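You operate a simulated robot arm through the tools that you are given. There is no shell and no other tool. Be economical: measure what you need, move in short steps, check, and stop when the job is done.

You are at the controls of a simulated two-armed robot. One attempt, no reset.

## Task
Take the striped cloth from the top of the side table and lay it out flat on the open top of the cabinet table.

The check looks at the end state, three seconds after you hand in, the way a careful person would. Anything else that was tipped, shoved, dropped, spilled or broken makes it a failure. Flat cloth is picked up by pressing the open fingertips on it (5 to 10 N) and closing them slowly along it; thin cloth reads only 2 to 8 mm in the jaws.

## Robot
Two 7-joint arms with two-finger parallel grippers on one trunk, on a base that drives. Base frame: it is fixed to the floor where the robot stands at the start and does not move with it; the origin is under the middle of the robot, x ahead of it, y to its left, z up. Readings come in m, rad, newtons and seconds.
The left shoulder is at the start at [0.07, 0.133, 1.276], the right one opposite. Places, roughly: open top of the cabinet table [0.5, -0.7, 0.9]. Payload 1.57 kg a hand.
Tool frame (each hand has its own): the origin (TCP) lies between the finger pads and is the grasp point; the fingertips stand 0.03 m ahead of it; z points along the fingers, y is the line along which they close. Largest opening 0.08 m; finger width 0.017, thickness 0.012; the body of the gripper, 0.04 by 0.082 m, starts 0.08 m behind the TCP.
Orientation is that of the tool frame in the base frame, as a unit quaternion [w, x, y, z]. With the fingers straight down and closing along the base's y, the tool's x points along the base's -x, its y along +y and its z along -z.

## Interface
- The arms move only by the tool apply_moves. It takes "left_targets", "right_targets" or both (then of equal length, played together; a hand with none holds still); each is a list of rows, each an object (a shift or turn left out is 0, a gripper value left out holds the last) with "travel": the shift along the base's x, y, z in cm, a list of three; "rot": the turn, a rotation vector about the base's x, y, z in rad, a list of three; "fingers": the opening in per cent of the stroke, from 0 (shut) to 100 (fully open). In form: [{"travel": [dx, dy, dz], "rot": [wx, wy, wz], "fingers": fingers}, ...]. A call has 1 to 8 rows; each row is the pose to reach, as a shift and turn from the pose commanded when the call began. Each row takes 0.2 s and may step no farther than 0.05 m and 0.15 rad from the row before; otherwise, or with a gripper value out of range, the whole call is refused. A pose out of reach is approached as far as the arm can. The call stops where the force on the tool passes 40 N (or 10 N more than at its start, if that is more) or the arm is blocked; 0.2 s more then pass. Each finger travels about 0.153 m/s and halts on what it meets, pressing with about 22 N; the grip force reading is that of the motor and also rises with nothing between the fingers. The clock runs only during rows and for 0.2 s after the last one: add rows that repeat a pose to give the fingers time. It gives the time, the measured TCP pose, the force on the tool (base axes), the opening and the grip force at its end, in the units of the frame above (readings bear some noise), and new pictures: "pictures" is both (left out), scene, wrist or none (wrist: the cameras of the hands that moved).
- Cameras (640 x 400 px; columns grow to the right, rows downward): "scene" is now at [0.1164, -0.0496, 1.4869]; the picture's right is [-0.65, -0.76, 0.00], its down [-0.58, 0.50, -0.64] and it looks along [0.49, -0.42, -0.77] (base axes); focal length 214 px, centre (320, 200). "left" rides on the left gripper at [0.072, 0.007, -0.122] in its tool frame; the picture's right is [-0.09, 1.00, 0.00], its down [-0.84, -0.08, -0.54] and it looks along [-0.54, -0.05, 0.84] (tool axes); focal length 238 px, centre (320, 200). "right" rides on the right gripper at [0.072, -0.007, -0.122] in its tool frame; the picture's right is [0.09, 1.00, 0.00], its down [-0.84, 0.08, -0.54] and it looks along [-0.54, 0.05, 0.84] (tool axes); focal length 238 px, centre (320, 200). There is no depth. A picture from a camera that has moved, and an enlarged one, comes with that camera's place and axes in the base frame and with its lens. The place of the scene camera against the robot may be out by one fixed shift of up to 0.012 m in any direction.
- lift_body(by): slides the trunk up (or, below 0, down) by that many m; the arms and the scene camera ride with it, the base frame stays. It gives what a move gives, with no picture.
- roll_base(legs): drives the robot by 1 to 6 legs, each [ahead, left, turn to the left] in m, m and rad, along the robot's own axes; the way and the turn of a leg run together, so that a leg with both is an arc; at most 1.5 m and 3.142 rad a leg. The arms and the cameras ride along, it lands a little off, and it stops where it bumps. It gives what a move gives, and a new picture of the scene camera.
- turn_head(pan, tilt): turns the head with the scene camera to pan (to the left, within 1.501 rad either way) and tilt (down, from -0.506 to 1.204), counted from straight ahead of the robot. It gives what a move gives, and a new picture of the scene camera.
- zoom(camera, box): a new picture of the part [left, top, right, bottom] of that camera's present view, enlarged. The clock stands still meanwhile.
- close_job(): hands the job in; it is judged then, once.

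Go step by step. Nothing tells you exact positions but the pictures and the camera data: compare them with the known pose of the tool, close in by small moves and look again before you grip or let go. The budget is 120 turns and 260 pictures, counting those below and the enlarged ones. Unless the task says otherwise, let go and move clear before handing in, and close with one line.

The tools are called after "Emit:" as a command line: name --argument value ..., lists and objects as JSON in quotes. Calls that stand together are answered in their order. apply_moves: Moves the arms, as the interface text tells. Its arguments: {"type":"object","properties":{"left_targets":{"type":"array","items":{"type":"object","properties":{"travel":{"type":"array","items":{"type":"number"}},"rot":{"type":"array","items":{"type":"number"}},"fingers":{"type":"number"}}}},"right_targets":{"type":"array","items":{"type":"object","properties":{"travel":{"type":"array","items":{"type":"number"}},"rot":{"type":"array","items":{"type":"number"}},"fingers":{"type":"number"}}}},"pictures":{"type":"string","enum":["both","scene","wrist","none"]}},"required":[]} The other tools are called the same way: lift_body (by) slides the trunk up or down; roll_base (legs) drives the base; turn_head (pan, tilt) turns the head that bears the scene camera; zoom (camera, box) takes an enlarged picture of a part of a camera's view; close_job () hands the job in.

At the start:

```text
time: 0.0
left_tool_pos: [0.3845, -0.0643, 1.2129]
left_ee_rot: [0.0, 0.001, 1.0, 0.0]
left_contact_force: [-0.2, -0.2, 0.0]
left_finger_gap: 0.08
left_grip_force: 0.2
right_tool_pos: [0.3326, -0.4266, 1.1976]
right_ee_rot: [0.001, -0.001, 1.0, 0.0]
right_contact_force: [0.7, 0.3, 0.4]
right_finger_gap: 0.0799
right_grip_force: 0.0
trunk travel left (down, up): [-0.85, 0.09]
robot x, y, heading: [-0.0022, 0.0032, 0.003]
head pan, tilt: [-0.709, 0.873]
```

scene: 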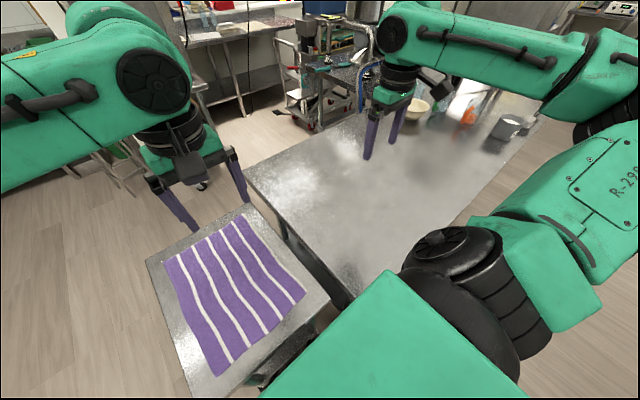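
right: 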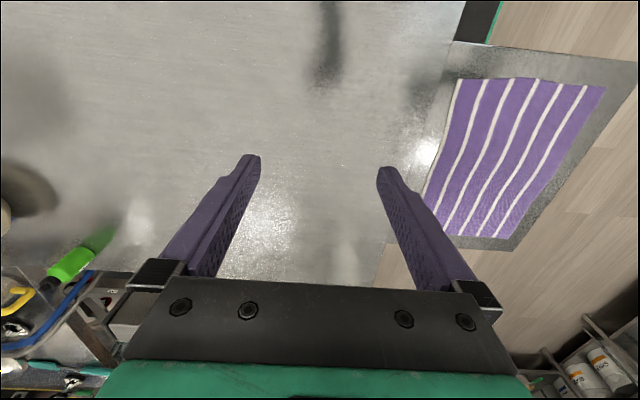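
left: 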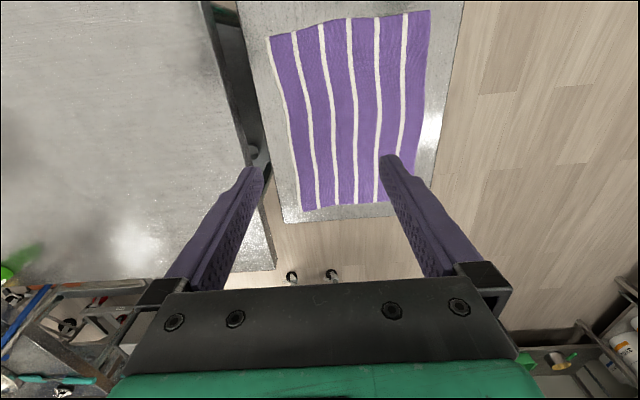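

The cloth seems to lie at x 0.31–0.73, y ±0.155 on the side table, with the stripes running along x, and the cabinet table starts at about y = -0.23. I'll look around for the table edges before I move.

Emit:
turn_head --pan -1.2 --tilt 0.75

Emit:
turn_head --pan 0.0 --tilt 1.0

```text
time: 0.9
left_tool_pos: [0.3842, -0.0649, 1.212]
left_ee_rot: [-0.001, 0.0, 1.0, 0.0]
left_contact_force: [-0.7, -0.3, 0.1]
left_finger_gap: 0.0798
left_grip_force: 0.0
right_tool_pos: [0.3337, -0.4271, 1.1986]
right_ee_rot: [0.0, 0.0, 1.0, 0.0]
right_contact_force: [0.1, 0.4, -0.9]
right_finger_gap: 0.0801
right_grip_force: 0.0
trunk travel left (down, up): [-0.85, 0.09]
robot x, y, heading: [0.0007, 0.0012, -0.005]
head pan, tilt: [-1.201, 0.75]
camera scene: at [0.0879, -0.0768, 1.4967], right [-0.93, -0.36, 0.0], down [-0.25, 0.64, -0.73], along [0.26, -0.68, -0.68], focal length 214 px, centre (320, 200)
```

scene: 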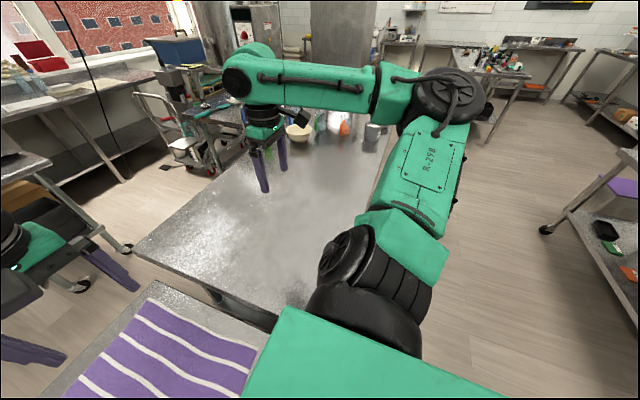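

```text
time: 2.3
left_tool_pos: [0.3853, -0.0657, 1.2137]
left_ee_rot: [0.0, 0.0, 1.0, -0.001]
left_contact_force: [-0.4, -0.4, -0.1]
left_finger_gap: 0.0799
left_grip_force: 0.1
right_tool_pos: [0.3322, -0.4274, 1.1975]
right_ee_rot: [0.0, -0.002, 1.0, 0.0]
right_contact_force: [0.8, 0.7, -0.2]
right_finger_gap: 0.0802
right_grip_force: 0.0
trunk travel left (down, up): [-0.85, 0.09]
robot x, y, heading: [-0.0009, -0.0003, 0.002]
head pan, tilt: [0.0, 1.0]
camera scene: at [0.1276, 0.0003, 1.4776], right [0.0, -1.0, 0.0], down [-0.84, 0.0, -0.54], along [0.54, 0.0, -0.84], focal length 214 px, centre (320, 200)
```

scene: 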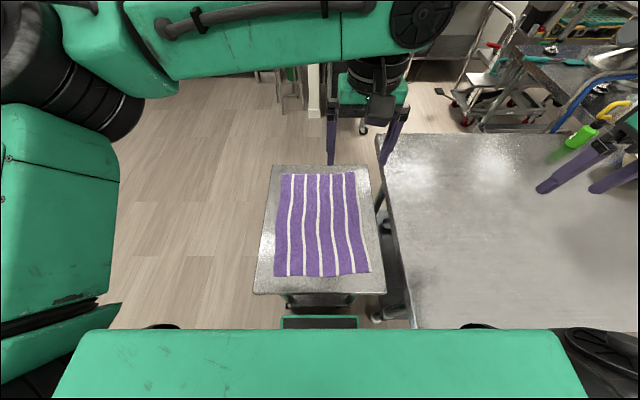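

I take the side table top as x 0.24–0.78, y ±0.21, z 0.751, and the cabinet top as x 0.135–0.79, y -0.23 to about -1.4, z about 0.9. I'll bring both hands over the cloth's near corners, staying above it for now.

Emit:
apply_moves --left_targets '[{"travel": [-0.7, 2.3, -3.7]}, {"travel": [-1.4, 4.6, -7.5]}, {"travel": [-2.1, 6.9, -11.2]}, {"travel": [-2.8, 9.2, -15]}, {"travel": [-3.4, 11.5, -18.7]}, {"travel": [-4.1, 13.8, -22.5]}, {"travel": [-4.8, 16.1, -26.2]}, {"travel": [-5.5, 18.3, -30]}]' --right_targets '[{"travel": [0, 3.6, -3]}, {"travel": [0, 7.2, -6]}, {"travel": [0, 10.8, -9]}, {"travel": [0, 14.4, -12]}, {"travel": [0, 18, -15]}, {"travel": [0, 21.6, -19]}, {"travel": [0, 25.2, -22.5]}, {"travel": [0, 29, -25.5]}]'

```text
refused: row 6 steps farther than a row can; nothing moved
```

Emit:
apply_moves --left_targets '[{"travel": [-0.7, 2.3, -3.7]}, {"travel": [-1.4, 4.6, -7.5]}, {"travel": [-2.1, 6.9, -11.2]}, {"travel": [-2.8, 9.2, -15]}, {"travel": [-3.4, 11.5, -18.7]}, {"travel": [-4.1, 13.8, -22.5]}, {"travel": [-4.8, 16.1, -26.2]}, {"travel": [-5.5, 18.3, -29.5]}]' --right_targets '[{"travel": [0, 3.6, -3]}, {"travel": [0, 7.2, -6]}, {"travel": [0, 10.8, -9]}, {"travel": [0, 14.4, -12]}, {"travel": [0, 18, -15]}, {"travel": [0, 21.6, -18]}, {"travel": [0, 25.2, -21]}, {"travel": [0, 29, -24]}]'

```text
time: 4.1
left_tool_pos: [0.3291, 0.1214, 0.9189]
left_ee_rot: [0.0, 0.002, 1.0, -0.001]
left_contact_force: [0.0, -0.6, -0.8]
left_finger_gap: 0.08
left_grip_force: 0.1
right_tool_pos: [0.3312, -0.1357, 0.9559]
right_ee_rot: [0.0, 0.0, 1.0, -0.001]
right_contact_force: [-0.1, 0.9, 0.6]
right_finger_gap: 0.0803
right_grip_force: 0.0
right hand out of reach, approached as far as the arm can: row 5, 6
trunk travel left (down, up): [-0.85, 0.09]
robot x, y, heading: [-0.0012, -0.0007, -0.003]
head pan, tilt: [0.0, 1.0]
camera scene: at [0.1284, 0.0026, 1.4776], right [0.0, -1.0, 0.0], down [-0.84, 0.0, -0.54], along [0.54, 0.0, -0.84], focal length 214 px, centre (320, 200)
camera right: at [0.2593, -0.143, 1.0787], right [-0.09, 1.0, 0.0], down [0.84, 0.08, 0.54], along [0.54, 0.05, -0.84], focal length 238 px, centre (320, 200)
camera left: at [0.2582, 0.1284, 1.041], right [0.09, 1.0, 0.0], down [0.84, -0.08, 0.54], along [0.54, -0.05, -0.84], focal length 238 px, centre (320, 200)
```

scene: 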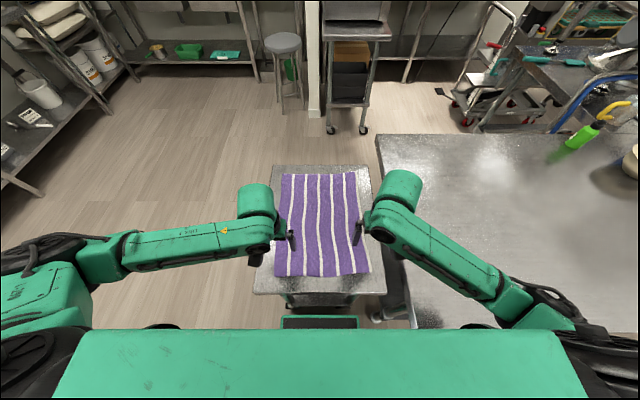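
right: 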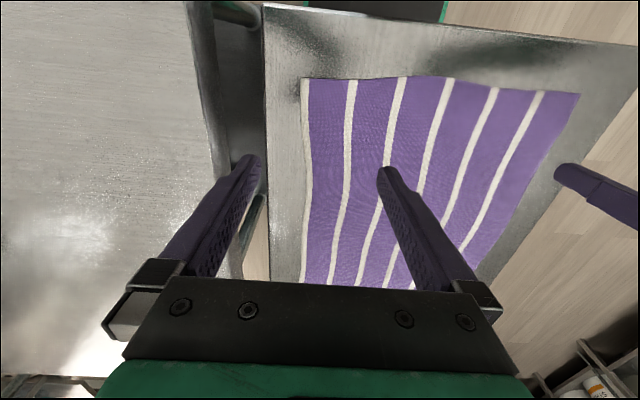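
left: 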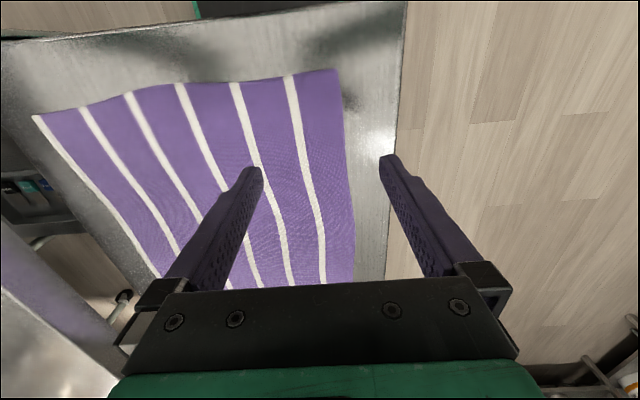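

Both hands hover over the near corners. The wrist cameras put the near edge at x ≈ 0.281 on the left (corner y 0.146) and 0.296 on the right (corner y -0.161). I'll narrow the fingers and come down to just above the cloth.

Emit:
apply_moves --left_targets '[{"travel": [-0.9, -0.3, -3], "fingers": 35}, {"travel": [-1.8, -0.6, -6], "fingers": 35}, {"travel": [-2.7, -0.9, -9], "fingers": 35}, {"travel": [-2.7, -0.9, -11.6], "fingers": 35}]' --right_targets '[{"travel": [-0.5, 0.3, -4], "fingers": 35}, {"travel": [-1, 0.6, -8], "fingers": 35}, {"travel": [-1.5, 0.8, -12], "fingers": 35}, {"travel": [-1.5, 0.8, -15.3], "fingers": 35}]' --pictures "wrist"

```text
time: 5.0
left_tool_pos: [0.3059, 0.1088, 0.8323]
left_ee_rot: [0.008, 0.0, 1.0, -0.002]
left_contact_force: [-1.5, 0.1, 9.7]
left_finger_gap: 0.028
left_grip_force: 0.0
right_tool_pos: [0.3161, -0.1315, 0.8342]
right_ee_rot: [0.002, 0.0, 1.0, 0.001]
right_contact_force: [-0.2, 0.4, 0.5]
right_finger_gap: 0.0279
right_grip_force: 0.1
trunk travel left (down, up): [-0.85, 0.09]
robot x, y, heading: [0.0001, -0.0008, -0.003]
head pan, tilt: [0.0, 1.0]
stopped in row 4 (left hand): the force on the tool passed its limit (the readings are from after the stop); the commanded pose is now the measured one
camera right: at [0.2447, -0.1385, 0.9563], right [-0.09, 1.0, 0.0], down [0.84, 0.08, 0.54], along [0.54, 0.05, -0.84], focal length 238 px, centre (320, 200)
camera left: at [0.232, 0.1153, 0.9522], right [0.09, 1.0, 0.0], down [0.83, -0.08, 0.56], along [0.55, -0.05, -0.83], focal length 238 px, centre (320, 200)
```

right: 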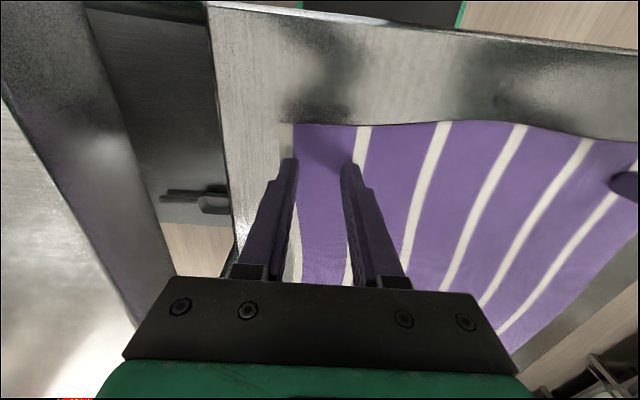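
left: 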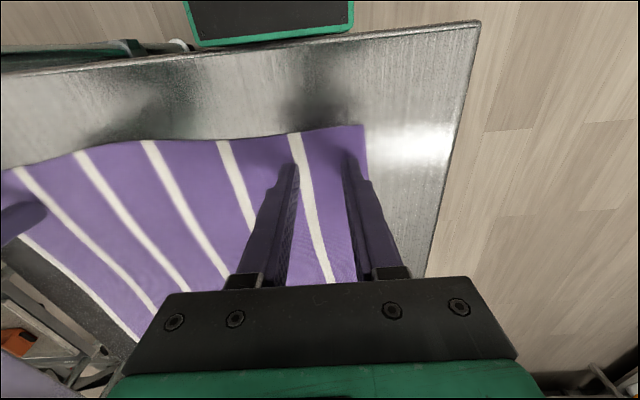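

The left fingertips met the surface at TCP z ≈ 0.832, so the side table top is really about 0.80. The right fingers hang slightly over the side edge of the cloth, so I'll shift the right hand 1 cm inward and press gently.

Emit:
apply_moves --right_targets '[{"travel": [0, 0.5, 0.5]}, {"travel": [0, 1.0, 0.4]}, {"travel": [0, 1.0, 0]}, {"travel": [0, 1.0, -0.2]}]' --pictures "wrist"

```text
time: 6.0
left_tool_pos: [0.3059, 0.108, 0.831]
left_ee_rot: [0.008, 0.001, 1.0, -0.002]
left_contact_force: [2.2, -1.3, 17.1]
left_finger_gap: 0.0279
left_grip_force: 0.0
right_tool_pos: [0.3178, -0.1205, 0.8312]
right_ee_rot: [0.001, 0.0, 1.0, -0.001]
right_contact_force: [-1.5, 0.8, 2.0]
right_finger_gap: 0.0278
right_grip_force: 0.1
trunk travel left (down, up): [-0.85, 0.09]
robot x, y, heading: [-0.0013, 0.0023, 0.001]
head pan, tilt: [0.0, 1.0]
camera right: at [0.245, -0.1282, 0.954], right [-0.09, 1.0, 0.0], down [0.84, 0.08, 0.54], along [0.54, 0.05, -0.84], focal length 238 px, centre (320, 200)
```

right: 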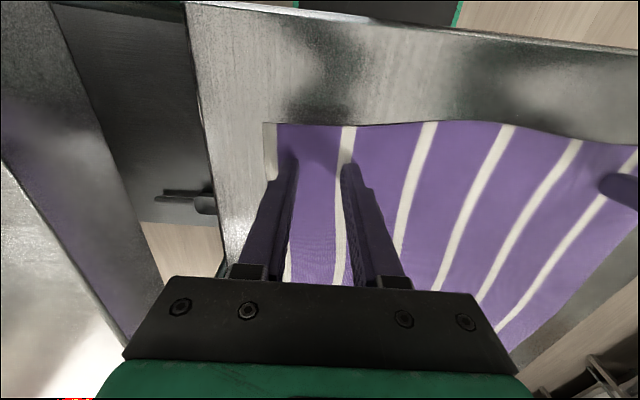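

The left presses at 17 N, a bit much, and the right at 2 N, too little. I'll even them out.

Emit:
apply_moves --left_targets '[{"travel": [0, 0, 0.1]}, {"travel": [0, 0, 0.1]}]' --right_targets '[{"travel": [0, 0, -0.12]}, {"travel": [0, 0, -0.12]}]' --pictures "none"

```text
time: 6.6
left_tool_pos: [0.3045, 0.1077, 0.8324]
left_ee_rot: [0.007, 0.001, 1.0, -0.002]
left_contact_force: [1.7, -0.5, 8.1]
left_finger_gap: 0.0277
left_grip_force: 0.0
right_tool_pos: [0.316, -0.1202, 0.8325]
right_ee_rot: [0.002, -0.001, 1.0, 0.0]
right_contact_force: [-0.9, 0.5, 7.6]
right_finger_gap: 0.0281
right_grip_force: 0.0
trunk travel left (down, up): [-0.85, 0.09]
robot x, y, heading: [0.0019, -0.0024, -0.003]
head pan, tilt: [0.0, 1.0]
```

Both hands now press at about 8 N, so I'll close the fingers slowly.

Emit:
apply_moves --left_targets '[{"fingers": 30}, {"fingers": 26}, {"fingers": 22}, {"fingers": 18}, {"fingers": 14}, {"fingers": 10}, {"fingers": 5}, {"fingers": 0}]' --right_targets '[{"fingers": 30}, {"fingers": 26}, {"fingers": 22}, {"fingers": 18}, {"fingers": 14}, {"fingers": 10}, {"fingers": 5}, {"fingers": 0}]' --pictures "wrist"

```text
time: 8.4
left_tool_pos: [0.3065, 0.1081, 0.8317]
left_ee_rot: [0.007, 0.0, 1.0, -0.001]
left_contact_force: [-0.3, 0.0, 3.0]
left_finger_gap: 0.0
left_grip_force: 21.5
right_tool_pos: [0.3174, -0.1197, 0.8312]
right_ee_rot: [0.001, 0.0, 1.0, -0.001]
right_contact_force: [0.2, -0.8, 11.3]
right_finger_gap: 0.0001
right_grip_force: 20.9
trunk travel left (down, up): [-0.85, 0.09]
robot x, y, heading: [0.0006, -0.0036, -0.004]
head pan, tilt: [0.0, 1.0]
camera right: at [0.2445, -0.1276, 0.9536], right [-0.09, 1.0, 0.0], down [0.84, 0.08, 0.54], along [0.54, 0.05, -0.84], focal length 238 px, centre (320, 200)
camera left: at [0.2322, 0.116, 0.9524], right [0.09, 1.0, 0.0], down [0.83, -0.08, 0.55], along [0.55, -0.05, -0.83], focal length 238 px, centre (320, 200)
```

right: 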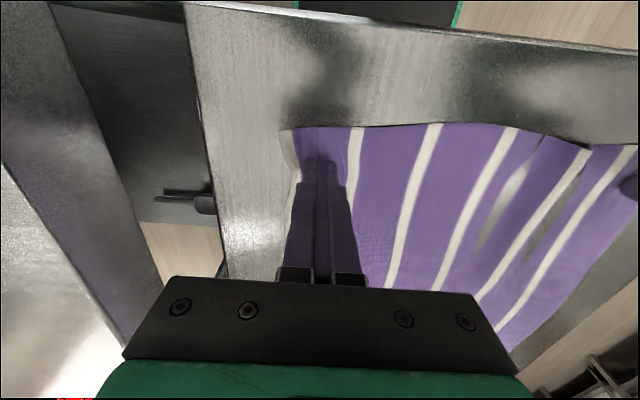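
left: 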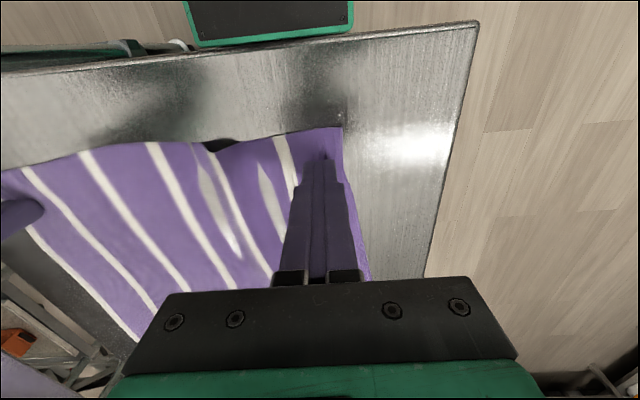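

The gap reads 0, so the fingers slipped over the cloth. I'll look closely before I retry with a firmer press.

Emit:
zoom --camera "left" --box '[180, 100, 400, 260]'

Emit:
zoom --camera "right" --box '[240, 100, 460, 260]'

```text
2.50 times, centred on (290, 180) of left
camera zoom: at [0.2322, 0.116, 0.9524], right [0.09, 1.0, 0.0], down [0.83, -0.08, 0.55], along [0.55, -0.05, -0.83], focal length 596 px, centre (395, 250)
```

zoom: 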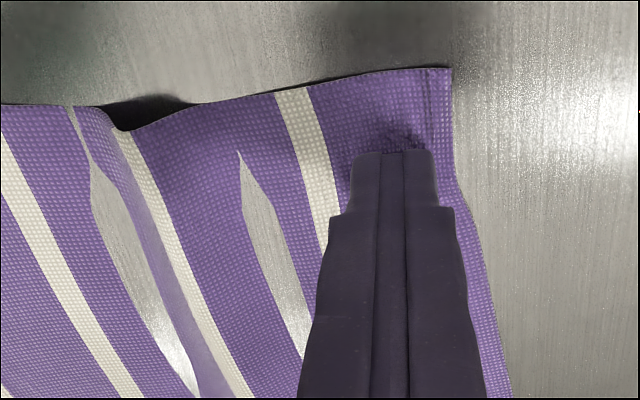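

```text
2.50 times, centred on (350, 180) of right
camera zoom: at [0.2445, -0.1276, 0.9536], right [-0.09, 1.0, 0.0], down [0.84, 0.08, 0.54], along [0.54, 0.05, -0.84], focal length 596 px, centre (245, 250)
```

zoom: 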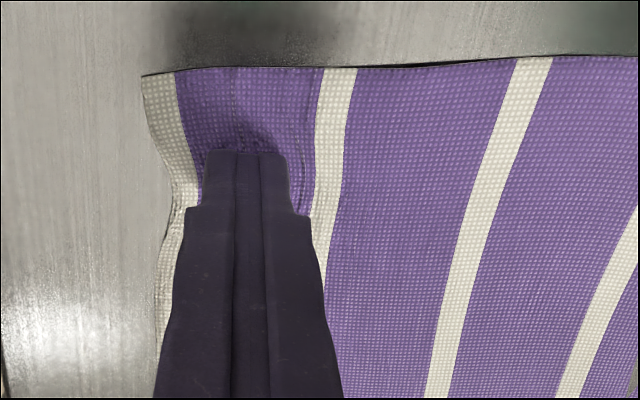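

There's only a small pucker under the fingertips, and no pinch. I'll lift 1 cm, open wider and shift the hands inward, then press down harder.

Emit:
apply_moves --left_targets '[{"travel": [0, 0, 1], "fingers": 20}, {"travel": [0, -1, 1], "fingers": 60}, {"travel": [0, -1, 0.8], "fingers": 60}, {"travel": [0, -1, 0.1], "fingers": 60}, {"travel": [0, -1, -0.1], "fingers": 60}]' --right_targets '[{"travel": [0, 0, 1], "fingers": 20}, {"travel": [0, 1, 1], "fingers": 60}, {"travel": [0, 1, 0.8], "fingers": 60}, {"travel": [0, 1, 0.1], "fingers": 60}, {"travel": [0, 1, 0], "fingers": 60}]' --pictures "wrist"

```text
time: 9.6
left_tool_pos: [0.3073, 0.0976, 0.8327]
left_ee_rot: [0.007, 0.002, 1.0, -0.001]
left_contact_force: [-0.6, -1.3, 3.8]
left_finger_gap: 0.048
left_grip_force: 0.1
right_tool_pos: [0.3171, -0.1098, 0.8312]
right_ee_rot: [0.001, -0.001, 1.0, 0.0]
right_contact_force: [0.2, -0.5, 1.6]
right_finger_gap: 0.0481
right_grip_force: 0.1
trunk travel left (down, up): [-0.85, 0.09]
robot x, y, heading: [-0.0007, 0.0008, -0.004]
head pan, tilt: [0.0, 1.0]
camera right: at [0.2456, -0.1177, 0.954], right [-0.09, 1.0, 0.0], down [0.84, 0.08, 0.54], along [0.54, 0.05, -0.84], focal length 238 px, centre (320, 200)
camera left: at [0.2332, 0.1054, 0.9524], right [0.09, 1.0, 0.0], down [0.83, -0.08, 0.55], along [0.55, -0.05, -0.83], focal length 238 px, centre (320, 200)
```

right: 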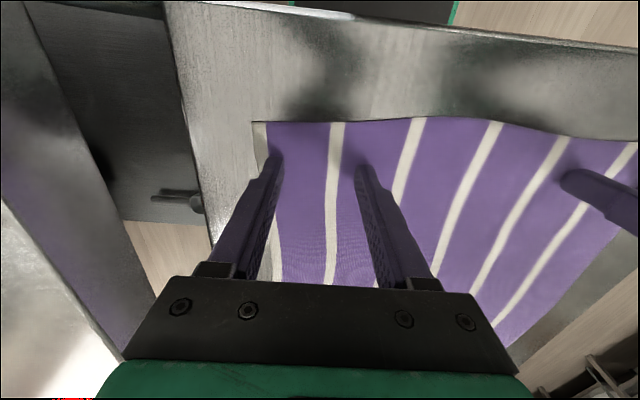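
left: 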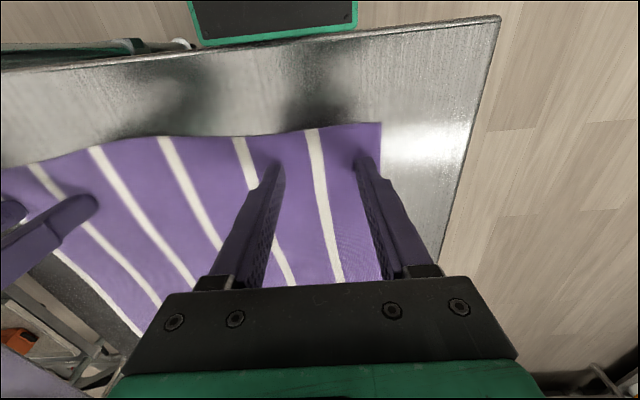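

The cloth sprang back flat. Now I'll press to about 9 N.

Emit:
apply_moves --left_targets '[{"travel": [0, 0, -0.08]}, {"travel": [0, 0, -0.08]}]' --right_targets '[{"travel": [0, 0, -0.12]}, {"travel": [0, 0, -0.12]}]' --pictures "none"

```text
time: 10.2
left_tool_pos: [0.3064, 0.0972, 0.8317]
left_ee_rot: [0.008, 0.0, 1.0, -0.002]
left_contact_force: [1.6, 0.5, 11.8]
left_finger_gap: 0.0476
left_grip_force: 0.1
right_tool_pos: [0.3161, -0.1098, 0.8317]
right_ee_rot: [0.002, 0.001, 1.0, 0.0]
right_contact_force: [1.7, -1.1, 18.5]
right_finger_gap: 0.0482
right_grip_force: 0.6
trunk travel left (down, up): [-0.85, 0.09]
robot x, y, heading: [0.0007, -0.002, 0.004]
head pan, tilt: [0.0, 1.0]
```

Emit:
apply_moves --left_targets '[{"fingers": 55}, {"fingers": 50}, {"fingers": 45}, {"fingers": 40}, {"fingers": 35}, {"fingers": 30}, {"fingers": 25}, {"fingers": 20}]' --right_targets '[{"travel": [0, 0, 0.06], "fingers": 55}, {"travel": [0, 0, 0.06], "fingers": 50}, {"travel": [0, 0, 0.06], "fingers": 45}, {"travel": [0, 0, 0.06], "fingers": 40}, {"travel": [0, 0, 0.06], "fingers": 35}, {"travel": [0, 0, 0.06], "fingers": 30}, {"travel": [0, 0, 0.06], "fingers": 25}, {"travel": [0, 0, 0.06], "fingers": 20}]' --pictures "wrist"

```text
time: 12.0
left_tool_pos: [0.3058, 0.0959, 0.8319]
left_ee_rot: [0.008, 0.001, 1.0, -0.002]
left_contact_force: [0.1, -5.2, 16.6]
left_finger_gap: 0.0165
left_grip_force: 0.4
right_tool_pos: [0.3149, -0.1083, 0.8313]
right_ee_rot: [0.003, 0.0, 1.0, 0.001]
right_contact_force: [1.7, 6.1, 22.2]
right_finger_gap: 0.0169
right_grip_force: 0.4
trunk travel left (down, up): [-0.85, 0.09]
robot x, y, heading: [0.0017, -0.0013, -0.004]
head pan, tilt: [0.0, 1.0]
camera right: at [0.2432, -0.1168, 0.9534], right [-0.09, 1.0, 0.0], down [0.83, 0.08, 0.55], along [0.54, 0.05, -0.84], focal length 238 px, centre (320, 200)
camera left: at [0.231, 0.1054, 0.952], right [0.09, 1.0, 0.0], down [0.83, -0.08, 0.56], along [0.55, -0.06, -0.83], focal length 238 px, centre (320, 200)
```

right: 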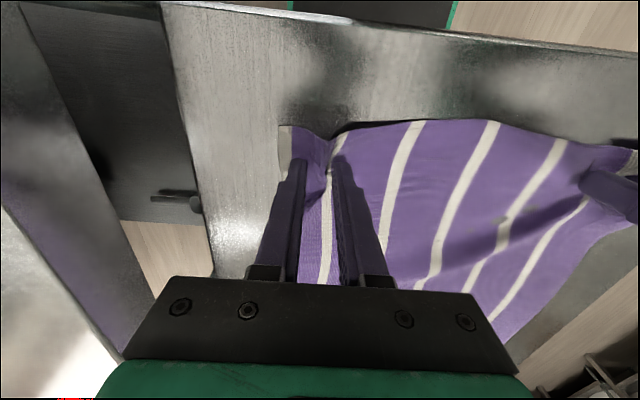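
left: 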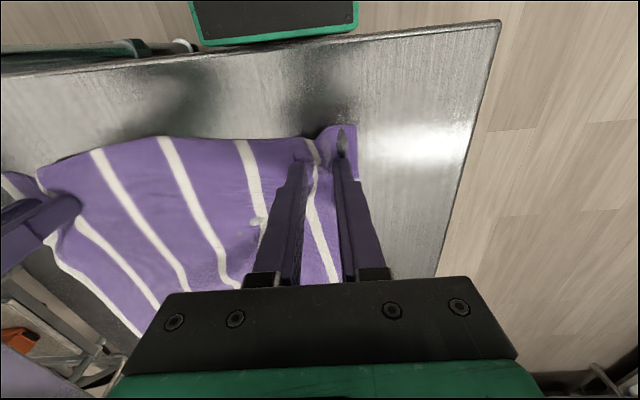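

A ridge has formed between the fingers on both hands, so I'll keep closing.

Emit:
apply_moves --left_targets '[{"fingers": 16}, {"fingers": 13}, {"fingers": 10}, {"fingers": 7}, {"fingers": 4}, {"fingers": 2}, {"fingers": 0}, {"fingers": 0}]' --right_targets '[{"travel": [0, 0, 0.04], "fingers": 16}, {"travel": [0, 0, 0.04], "fingers": 13}, {"travel": [0, 0, 0.04], "fingers": 10}, {"travel": [0, 0, 0.04], "fingers": 7}, {"travel": [0, 0, 0.04], "fingers": 4}, {"travel": [0, 0, 0.04], "fingers": 2}, {"travel": [0, 0, 0.04], "fingers": 0}, {"travel": [0, 0, 0.04], "fingers": 0}]' --pictures "wrist"

```text
time: 13.8
left_tool_pos: [0.3064, 0.0979, 0.831]
left_ee_rot: [0.009, 0.001, 1.0, -0.001]
left_contact_force: [0.7, 4.5, 27.4]
left_finger_gap: 0.0025
left_grip_force: 22.3
right_tool_pos: [0.3164, -0.1107, 0.8313]
right_ee_rot: [0.002, 0.0, 1.0, 0.0]
right_contact_force: [0.2, -0.9, 6.1]
right_finger_gap: 0.0
right_grip_force: 21.3
trunk travel left (down, up): [-0.85, 0.09]
robot x, y, heading: [0.0002, -0.0026, 0.001]
head pan, tilt: [0.0, 1.0]
camera right: at [0.2437, -0.1177, 0.9537], right [-0.09, 1.0, 0.0], down [0.84, 0.08, 0.54], along [0.54, 0.05, -0.84], focal length 238 px, centre (320, 200)
camera left: at [0.2316, 0.1058, 0.9519], right [0.09, 1.0, 0.0], down [0.83, -0.08, 0.56], along [0.55, -0.05, -0.83], focal length 238 px, centre (320, 200)
```

right: 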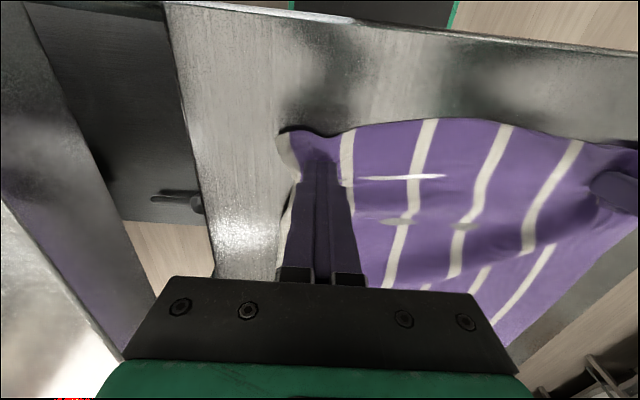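
left: 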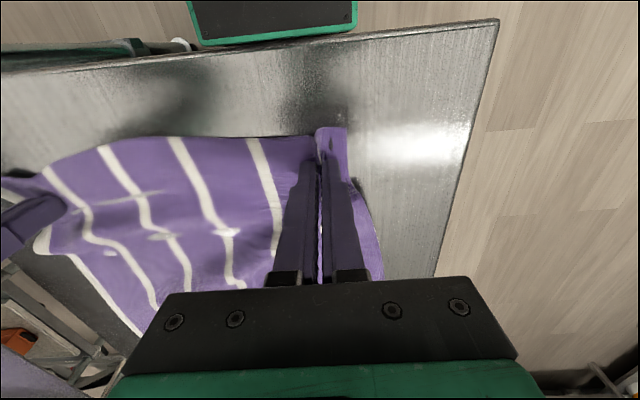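

The left hand has the cloth (gap 2.5 mm), but the right slipped when I eased off. I'll redo the right with a firmer press held all the way through.

Emit:
apply_moves --right_targets '[{"travel": [0, 0, 1], "fingers": 20}, {"travel": [0, 0, 1], "fingers": 60}, {"travel": [0, 0, 0.8], "fingers": 60}, {"travel": [0, 0, 0.1], "fingers": 60}, {"travel": [0, 0, -0.05], "fingers": 60}, {"travel": [0, 0, -0.12], "fingers": 60}]' --pictures "wrist"

```text
time: 15.2
left_tool_pos: [0.3038, 0.0983, 0.8324]
left_ee_rot: [0.008, 0.002, 1.0, -0.003]
left_contact_force: [3.5, -0.4, 16.8]
left_finger_gap: 0.0024
left_grip_force: 21.5
right_tool_pos: [0.3164, -0.11, 0.831]
right_ee_rot: [0.004, 0.0, 1.0, -0.001]
right_contact_force: [-2.3, -0.1, 27.6]
right_finger_gap: 0.0484
right_grip_force: 0.3
trunk travel left (down, up): [-0.85, 0.09]
robot x, y, heading: [-0.0059, 0.0006, -0.002]
head pan, tilt: [0.0, 1.0]
camera right: at [0.2434, -0.1176, 0.953], right [-0.09, 1.0, 0.0], down [0.83, 0.08, 0.55], along [0.55, 0.05, -0.84], focal length 238 px, centre (320, 200)
```

right: 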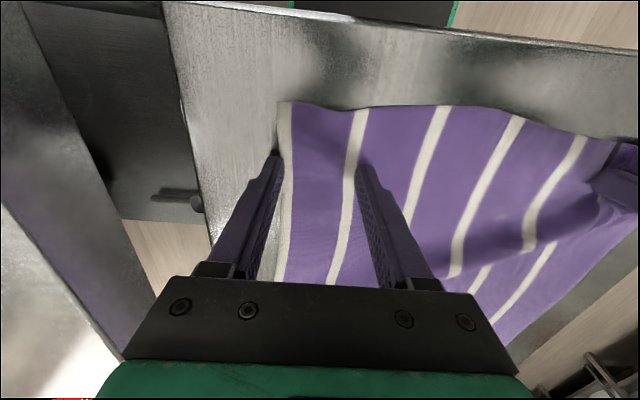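

The cloth shifted inward, so the outer finger sits just off its edge. I'll lift, move 1.6 cm inward and press again.

Emit:
apply_moves --right_targets '[{"travel": [0, 0, 1], "fingers": 60}, {"travel": [0, 1.6, 1], "fingers": 60}, {"travel": [0, 1.6, 0.5], "fingers": 60}, {"travel": [0, 1.6, 0.12], "fingers": 60}, {"travel": [0, 1.6, 0.05], "fingers": 60}, {"travel": [0, 1.6, 0.05], "fingers": 60}]' --pictures "wrist"

```text
time: 16.6
left_tool_pos: [0.3047, 0.0978, 0.8312]
left_ee_rot: [0.008, 0.0, 1.0, -0.002]
left_contact_force: [-0.6, -0.9, 19.7]
left_finger_gap: 0.0024
left_grip_force: 22.5
right_tool_pos: [0.3183, -0.0952, 0.831]
right_ee_rot: [0.003, 0.0, 1.0, 0.001]
right_contact_force: [-2.0, 0.1, 14.1]
right_finger_gap: 0.0482
right_grip_force: 0.1
trunk travel left (down, up): [-0.85, 0.09]
robot x, y, heading: [0.0014, 0.0004, 0.001]
head pan, tilt: [0.0, 1.0]
camera right: at [0.2444, -0.1029, 0.9533], right [-0.09, 1.0, 0.0], down [0.83, 0.08, 0.55], along [0.54, 0.05, -0.84], focal length 238 px, centre (320, 200)
```

right: 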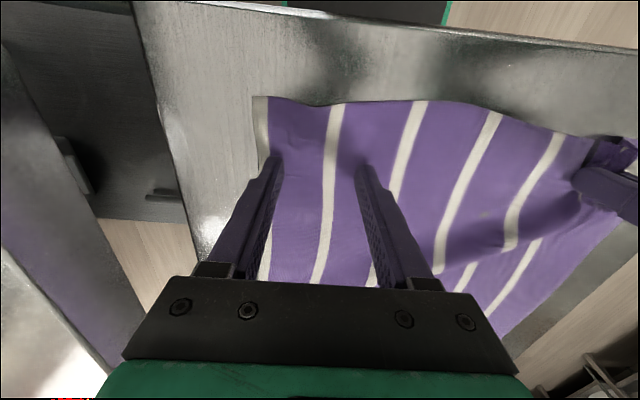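

Both right fingers are on the cloth at 14 N. I'll close slowly with the press held.

Emit:
apply_moves --right_targets '[{"travel": [0, 0, -0.02], "fingers": 53}, {"travel": [0, 0, -0.02], "fingers": 46}, {"travel": [0, 0, -0.02], "fingers": 39}, {"travel": [0, 0, -0.02], "fingers": 32}, {"travel": [0, 0, -0.02], "fingers": 26}, {"travel": [0, 0, -0.02], "fingers": 20}, {"travel": [0, 0, -0.02], "fingers": 16}, {"travel": [0, 0, -0.02], "fingers": 13}]' --pictures "none"

Emit:
apply_moves --right_targets '[{"travel": [0, 0, -0.02], "fingers": 10}, {"travel": [0, 0, -0.02], "fingers": 8}, {"travel": [0, 0, -0.02], "fingers": 6}, {"travel": [0, 0, -0.02], "fingers": 4}, {"travel": [0, 0, -0.02], "fingers": 2}, {"travel": [0, 0, -0.02], "fingers": 0}, {"travel": [0, 0, -0.02], "fingers": 0}]' --pictures "wrist"

```text
time: 18.4
left_tool_pos: [0.3032, 0.0976, 0.83]
left_ee_rot: [0.009, 0.001, 1.0, -0.003]
left_contact_force: [-0.4, -4.9, 9.9]
left_finger_gap: 0.0022
left_grip_force: 22.6
right_tool_pos: [0.317, -0.0931, 0.831]
right_ee_rot: [0.003, -0.001, 1.0, 0.002]
right_contact_force: [2.2, 5.4, 36.6]
right_finger_gap: 0.0096
right_grip_force: 0.1
trunk travel left (down, up): [-0.85, 0.09]
robot x, y, heading: [0.0, 0.0027, 0.001]
head pan, tilt: [0.0, 1.0]
```

```text
time: 20.0
left_tool_pos: [0.3031, 0.0967, 0.8328]
left_ee_rot: [0.009, 0.0, 1.0, -0.002]
left_contact_force: [-0.6, -6.3, 8.4]
left_finger_gap: 0.0024
left_grip_force: 22.2
right_tool_pos: [0.3158, -0.0935, 0.8321]
right_ee_rot: [0.004, -0.001, 1.0, 0.002]
right_contact_force: [1.3, 2.5, 38.6]
right_finger_gap: 0.0058
right_grip_force: 21.3
trunk travel left (down, up): [-0.85, 0.09]
robot x, y, heading: [0.002, -0.0004, 0.003]
head pan, tilt: [0.0, 1.0]
camera right: at [0.2436, -0.1022, 0.9531], right [-0.09, 1.0, 0.0], down [0.83, 0.08, 0.55], along [0.55, 0.05, -0.84], focal length 238 px, centre (320, 200)
```

right: 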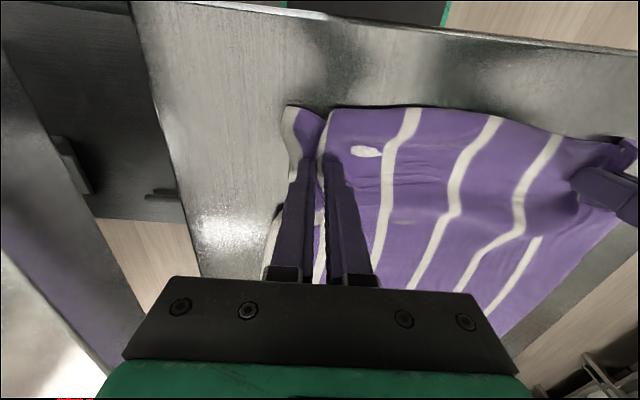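

Both hands hold the cloth (2.4 mm and 5.8 mm). I'll lift gently and check the grip.

Emit:
apply_moves --left_targets '[{"travel": [0, 0, 1.5]}, {"travel": [0, 0, 4]}, {"travel": [0, 0, 7.5]}, {"travel": [0, 0, 11]}, {"travel": [0, 0, 15]}]' --right_targets '[{"travel": [0, 0, 1.5]}, {"travel": [0, 0, 4]}, {"travel": [0, 0, 7.5]}, {"travel": [0, 0, 11]}, {"travel": [0, 0, 15]}]'

```text
time: 21.2
left_tool_pos: [0.3074, 0.0953, 0.9797]
left_ee_rot: [0.006, 0.0, 1.0, 0.0]
left_contact_force: [0.6, -3.3, -0.5]
left_finger_gap: 0.0023
left_grip_force: 22.0
right_tool_pos: [0.3201, -0.0963, 0.9771]
right_ee_rot: [0.0, -0.001, 1.0, 0.0]
right_contact_force: [0.0, 1.7, 0.2]
right_finger_gap: 0.0026
right_grip_force: 21.6
trunk travel left (down, up): [-0.85, 0.09]
robot x, y, heading: [0.0003, -0.0026, -0.002]
head pan, tilt: [0.0, 1.0]
camera scene: at [0.1285, -0.0008, 1.4774], right [0.0, -1.0, 0.0], down [-0.84, 0.0, -0.54], along [0.54, 0.0, -0.84], focal length 214 px, centre (320, 200)
camera right: at [0.2489, -0.1041, 1.0999], right [-0.09, 1.0, 0.0], down [0.84, 0.08, 0.54], along [0.54, 0.05, -0.84], focal length 238 px, centre (320, 200)
camera left: at [0.2347, 0.1025, 1.1], right [0.09, 1.0, 0.0], down [0.83, -0.08, 0.55], along [0.55, -0.05, -0.83], focal length 238 px, centre (320, 200)
```

scene: 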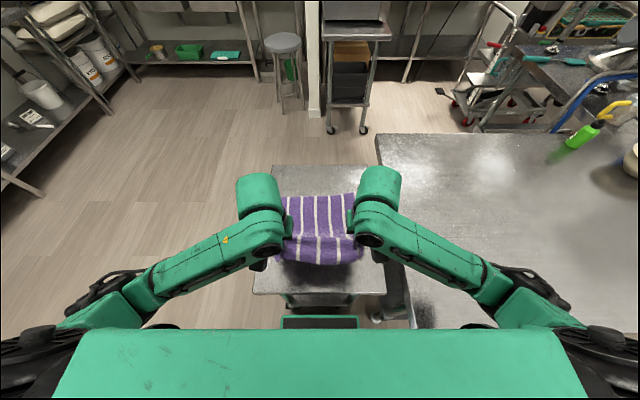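
right: 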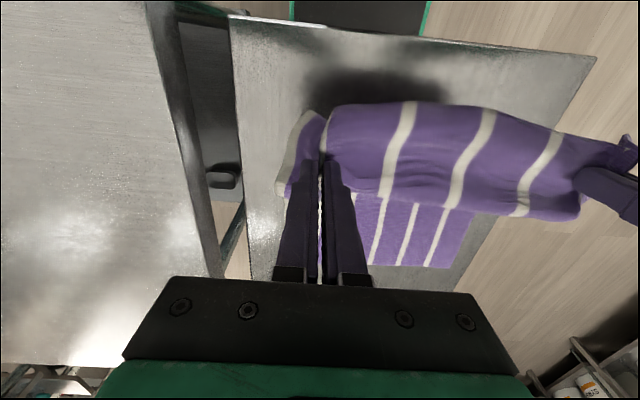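
left: 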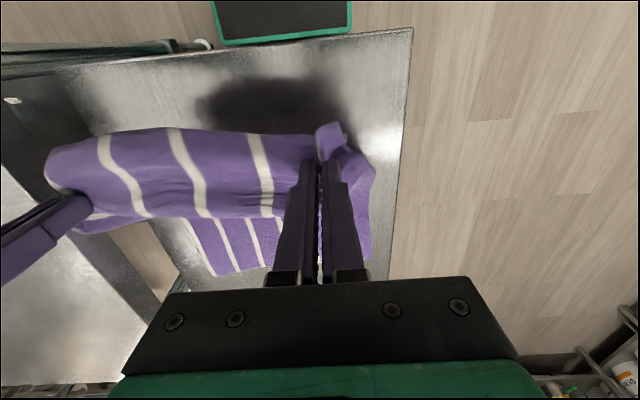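

The grip holds and the cloth is hanging. I'll raise it further with the hands and the trunk so its lower edge clears both tables.

Emit:
apply_moves --left_targets '[{"travel": [0.5, 0, 4]}, {"travel": [1, 0, 8]}, {"travel": [1.5, 0, 12]}, {"travel": [2, 0, 16]}, {"travel": [2.5, 0, 20]}, {"travel": [3, 0, 24]}, {"travel": [3.5, 0, 28]}]' --right_targets '[{"travel": [0.5, 0, 4]}, {"travel": [1, 0, 8]}, {"travel": [1.5, 0, 12]}, {"travel": [2, 0, 16]}, {"travel": [2.5, 0, 20]}, {"travel": [3, 0, 24]}, {"travel": [3.5, 0, 28]}]' --pictures "scene"

Emit:
lift_body --by 0.085

```text
time: 22.8
left_tool_pos: [0.3391, 0.1004, 1.2619]
left_ee_rot: [0.007, 0.001, 1.0, -0.002]
left_contact_force: [-0.2, -8.0, -0.7]
left_finger_gap: 0.0025
left_grip_force: 22.0
left hand out of reach, approached as far as the arm can: row 1, 2, 3
right_tool_pos: [0.3515, -0.0937, 1.2574]
right_ee_rot: [0.0, 0.0, 1.0, 0.0]
right_contact_force: [-0.4, 7.7, 0.4]
right_finger_gap: 0.0022
right_grip_force: 22.1
trunk travel left (down, up): [-0.85, 0.09]
robot x, y, heading: [0.0012, 0.0013, -0.001]
head pan, tilt: [0.0, 1.0]
camera scene: at [0.1266, 0.0006, 1.4776], right [0.0, -1.0, 0.0], down [-0.84, 0.0, -0.54], along [0.54, 0.0, -0.84], focal length 214 px, centre (320, 200)
```

scene: 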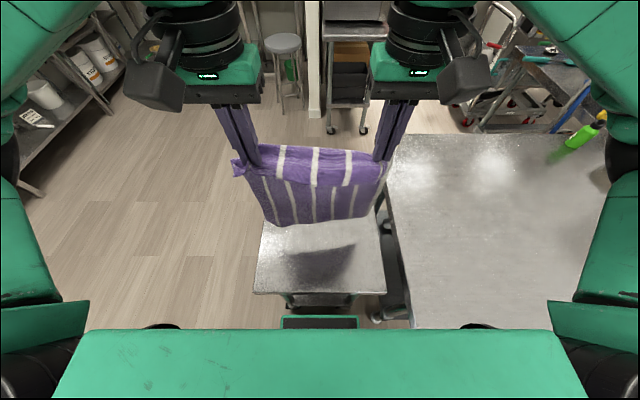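

```text
time: 24.0
left_tool_pos: [0.34, 0.1015, 1.3467]
left_ee_rot: [0.006, 0.001, 1.0, -0.002]
left_contact_force: [-0.3, -8.3, -0.9]
left_finger_gap: 0.0025
left_grip_force: 21.8
right_tool_pos: [0.3532, -0.0935, 1.3417]
right_ee_rot: [0.0, 0.001, 1.0, 0.0]
right_contact_force: [0.3, 7.7, -0.3]
right_finger_gap: 0.002
right_grip_force: 22.2
trunk travel left (down, up): [-0.935, 0.005]
robot x, y, heading: [-0.0035, 0.0008, -0.004]
head pan, tilt: [0.0, 1.0]
```

The cloth hangs clear and is taut, with about 8 N of side pull. I'll slacken it a little, lift a few cm more and back the base away from the tables.

Emit:
apply_moves --left_targets '[{"travel": [0, -0.2, 2]}, {"travel": [0, -0.3, 5]}]' --right_targets '[{"travel": [0, 0.1, 2]}, {"travel": [0, 0.2, 5]}]' --pictures "none"

Emit:
roll_base --legs '[[-0.17, 0, 0]]'

Emit:
turn_head --pan -0.9 --tilt 0.9

```text
time: 24.6
left_tool_pos: [0.3386, 0.0981, 1.3978]
left_ee_rot: [0.007, 0.001, 1.0, 0.0]
left_contact_force: [-0.2, -0.1, 0.5]
left_finger_gap: 0.0025
left_grip_force: 22.1
right_tool_pos: [0.3524, -0.0921, 1.3916]
right_ee_rot: [0.001, 0.0, 1.0, -0.001]
right_contact_force: [0.0, 0.9, 0.2]
right_finger_gap: 0.002
right_grip_force: 21.8
trunk travel left (down, up): [-0.935, 0.005]
robot x, y, heading: [-0.0024, -0.0004, 0.004]
head pan, tilt: [0.0, 1.0]
```

```text
time: 26.1
left_tool_pos: [0.1762, 0.0972, 1.3968]
left_ee_rot: [0.004, 0.002, 1.0, -0.001]
left_contact_force: [0.3, -0.7, -0.2]
left_finger_gap: 0.0023
left_grip_force: 22.0
right_tool_pos: [0.1903, -0.0924, 1.3894]
right_ee_rot: [-0.002, 0.001, 1.0, 0.001]
right_contact_force: [0.4, 0.2, -0.5]
right_finger_gap: 0.0019
right_grip_force: 21.5
trunk travel left (down, up): [-0.935, 0.005]
robot x, y, heading: [-0.1697, 0.0034, -0.005]
head pan, tilt: [0.0, 1.0]
camera scene: at [-0.0371, 0.0005, 1.5622], right [0.0, -1.0, 0.0], down [-0.84, 0.0, -0.54], along [0.54, 0.0, -0.84], focal length 214 px, centre (320, 200)
```

scene: 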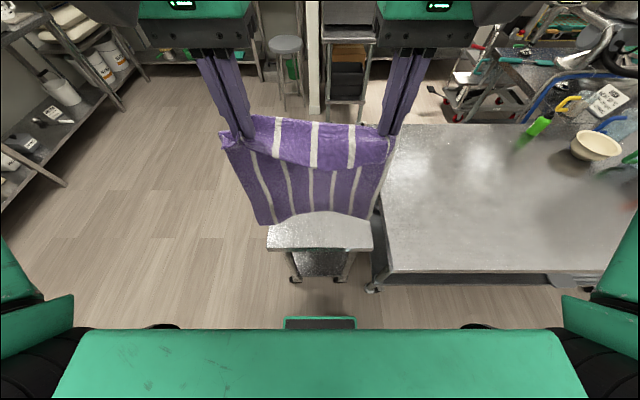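

```text
time: 27.3
left_tool_pos: [0.1722, 0.0968, 1.3963]
left_ee_rot: [0.007, 0.002, 1.0, -0.003]
left_contact_force: [0.3, 0.2, 0.4]
left_finger_gap: 0.0023
left_grip_force: 21.7
right_tool_pos: [0.1858, -0.0919, 1.3905]
right_ee_rot: [0.0, 0.001, 1.0, 0.0]
right_contact_force: [-0.3, 0.4, -0.1]
right_finger_gap: 0.0021
right_grip_force: 22.1
trunk travel left (down, up): [-0.935, 0.005]
robot x, y, heading: [-0.1695, 0.0005, -0.003]
head pan, tilt: [-0.901, 0.901]
camera scene: at [-0.0641, -0.0585, 1.5698], right [-0.78, -0.62, 0.0], down [-0.49, 0.61, -0.62], along [0.39, -0.49, -0.78], focal length 214 px, centre (320, 200)
```

scene: 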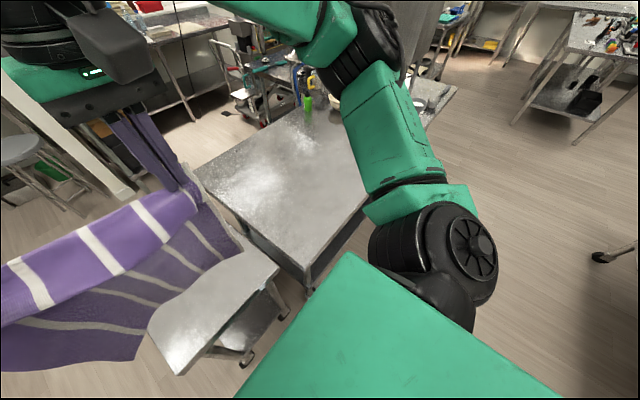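

The base is 0.17 m back. The cabinet's near edge is at about x = 0.145 and the loose objects all lie beyond y ≈ -1.0. I'll drive right to bring the robot to y ≈ -0.57, cloth held above the table top.

Emit:
roll_base --legs '[[0, -0.57, 0]]'

Emit:
turn_head --pan 0.0 --tilt 0.85

```text
time: 30.5
left_tool_pos: [0.172, -0.4587, 1.3964]
left_ee_rot: [0.006, 0.001, 1.0, -0.003]
left_contact_force: [-0.7, -0.2, -0.9]
left_finger_gap: 0.0023
left_grip_force: 21.5
right_tool_pos: [0.1855, -0.6483, 1.391]
right_ee_rot: [0.0, -0.001, 1.0, 0.0]
right_contact_force: [-0.7, 0.1, -1.1]
right_finger_gap: 0.0026
right_grip_force: 22.6
trunk travel left (down, up): [-0.935, 0.005]
robot x, y, heading: [-0.1691, -0.5557, 0.003]
head pan, tilt: [-0.901, 0.901]
camera scene: at [-0.0641, -0.6154, 1.5699], right [-0.78, -0.62, 0.0], down [-0.49, 0.61, -0.62], along [0.39, -0.49, -0.78], focal length 214 px, centre (320, 200)
```

scene: 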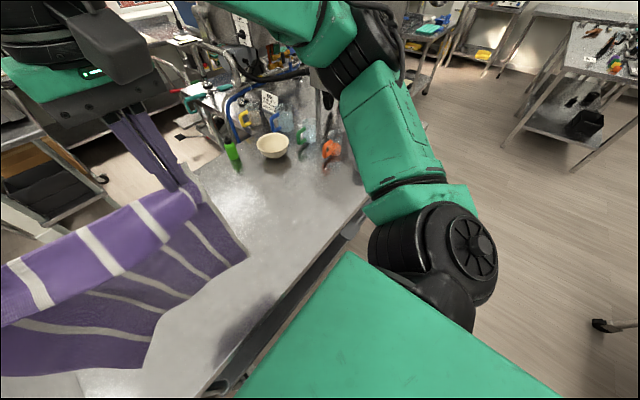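

```text
time: 31.7
left_tool_pos: [0.1718, -0.4601, 1.3978]
left_ee_rot: [0.006, 0.0, 1.0, -0.001]
left_contact_force: [-0.6, 0.4, -0.2]
left_finger_gap: 0.0022
left_grip_force: 22.1
right_tool_pos: [0.1853, -0.6499, 1.3915]
right_ee_rot: [0.0, -0.002, 1.0, 0.001]
right_contact_force: [-0.3, -0.9, -0.4]
right_finger_gap: 0.002
right_grip_force: 22.0
trunk travel left (down, up): [-0.935, 0.005]
robot x, y, heading: [-0.1661, -0.5596, -0.001]
head pan, tilt: [0.0, 0.85]
camera scene: at [-0.033, -0.5585, 1.5737], right [0.0, -1.0, 0.0], down [-0.75, 0.0, -0.66], along [0.66, 0.0, -0.75], focal length 214 px, centre (320, 200)
```

scene: 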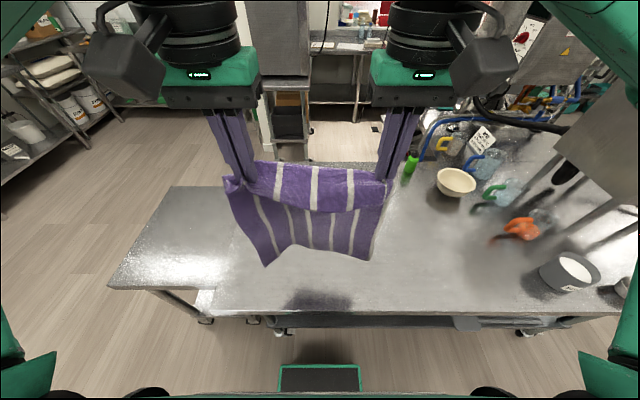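

The cloth hangs over the cabinet table, well clear of the bowl and cups. Next I'll extend both hands forward and tilt the fingers forward to gain reach.

Emit:
apply_moves --left_targets '[{"travel": [3, 0, 0], "rot": [0, -0.1, 0]}, {"travel": [6, 0, 0], "rot": [0, -0.2, 0]}, {"travel": [9, 0, 0], "rot": [0, -0.3, 0]}, {"travel": [12, 0, 0], "rot": [0, -0.4, 0]}, {"travel": [15, 0, 0], "rot": [0, -0.5, 0]}, {"travel": [18, 0, 0], "rot": [0, -0.6, 0]}, {"travel": [21, 0, 0], "rot": [0, -0.7, 0]}, {"travel": [24, 0, 0], "rot": [0, -0.8, 0]}]' --right_targets '[{"travel": [3, 0, 0], "rot": [0, -0.1, 0]}, {"travel": [6, 0, 0], "rot": [0, -0.2, 0]}, {"travel": [9, 0, 0], "rot": [0, -0.3, 0]}, {"travel": [12, 0, 0], "rot": [0, -0.4, 0]}, {"travel": [15, 0, 0], "rot": [0, -0.5, 0]}, {"travel": [18, 0, 0], "rot": [0, -0.6, 0]}, {"travel": [21, 0, 0], "rot": [0, -0.7, 0]}, {"travel": [24, 0, 0], "rot": [0, -0.8, 0]}]' --pictures "scene"

```text
time: 33.5
left_tool_pos: [0.4175, -0.4603, 1.3933]
left_ee_rot: [0.395, 0.001, 0.919, -0.001]
left_contact_force: [-0.4, -2.0, -1.0]
left_finger_gap: 0.0025
left_grip_force: 22.0
right_tool_pos: [0.4302, -0.6509, 1.3895]
right_ee_rot: [0.389, -0.002, 0.921, -0.001]
right_contact_force: [0.5, 1.9, 0.0]
right_finger_gap: 0.0021
right_grip_force: 22.2
trunk travel left (down, up): [-0.935, 0.005]
robot x, y, heading: [-0.1663, -0.5573, 0.0]
head pan, tilt: [0.0, 0.85]
camera scene: at [-0.03, -0.5587, 1.5735], right [0.0, -1.0, 0.0], down [-0.75, 0.0, -0.66], along [0.66, 0.0, -0.75], focal length 214 px, centre (320, 200)
```

scene: 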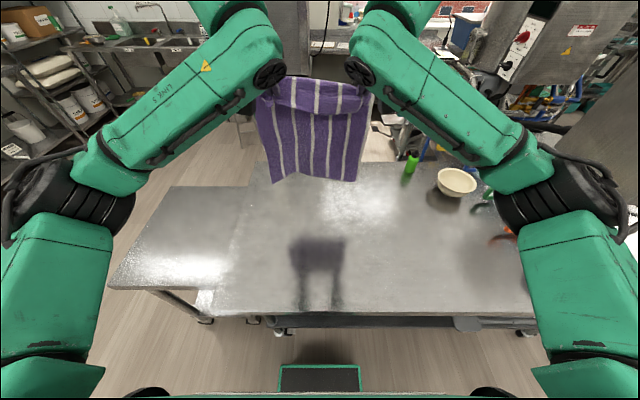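

The reach is good. I'll extend further to x ≈ 0.60.

Emit:
apply_moves --left_targets '[{"travel": [3, 0, 0], "rot": [0, -0.05, 0]}, {"travel": [6, 0, 0], "rot": [0, -0.1, 0]}, {"travel": [9, 0, 0], "rot": [0, -0.15, 0]}, {"travel": [12, 0, 0], "rot": [0, -0.2, 0]}, {"travel": [15, 0, 0], "rot": [0, -0.25, 0]}, {"travel": [18, 0, 0], "rot": [0, -0.3, 0]}]' --right_targets '[{"travel": [3, 0, 0], "rot": [0, -0.05, 0]}, {"travel": [6, 0, 0], "rot": [0, -0.1, 0]}, {"travel": [9, 0, 0], "rot": [0, -0.15, 0]}, {"travel": [12, 0, 0], "rot": [0, -0.2, 0]}, {"travel": [15, 0, 0], "rot": [0, -0.25, 0]}, {"travel": [18, 0, 0], "rot": [0, -0.3, 0]}]' --pictures "scene"

```text
time: 34.9
left_tool_pos: [0.595, -0.4633, 1.3947]
left_ee_rot: [0.527, 0.002, 0.85, -0.002]
left_contact_force: [0.2, 0.1, -0.4]
left_finger_gap: 0.002
left_grip_force: 22.5
right_tool_pos: [0.6081, -0.6507, 1.3877]
right_ee_rot: [0.523, -0.002, 0.852, 0.0]
right_contact_force: [-0.9, 0.8, 0.0]
right_finger_gap: 0.0022
right_grip_force: 22.1
trunk travel left (down, up): [-0.935, 0.005]
robot x, y, heading: [-0.1693, -0.5626, -0.001]
head pan, tilt: [0.0, 0.85]
camera scene: at [-0.0307, -0.5585, 1.5735], right [0.0, -1.0, 0.0], down [-0.75, 0.0, -0.66], along [0.66, 0.0, -0.75], focal length 214 px, centre (320, 200)
```

scene: 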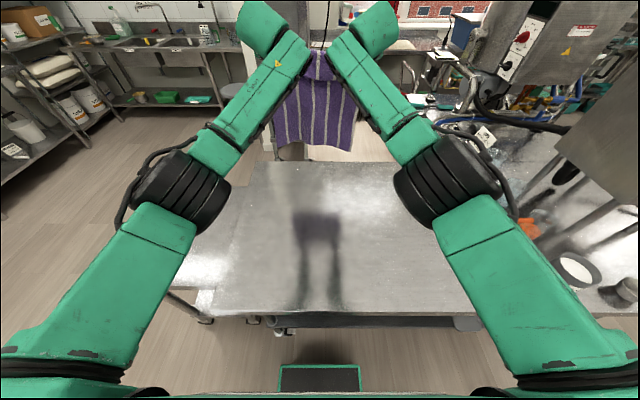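

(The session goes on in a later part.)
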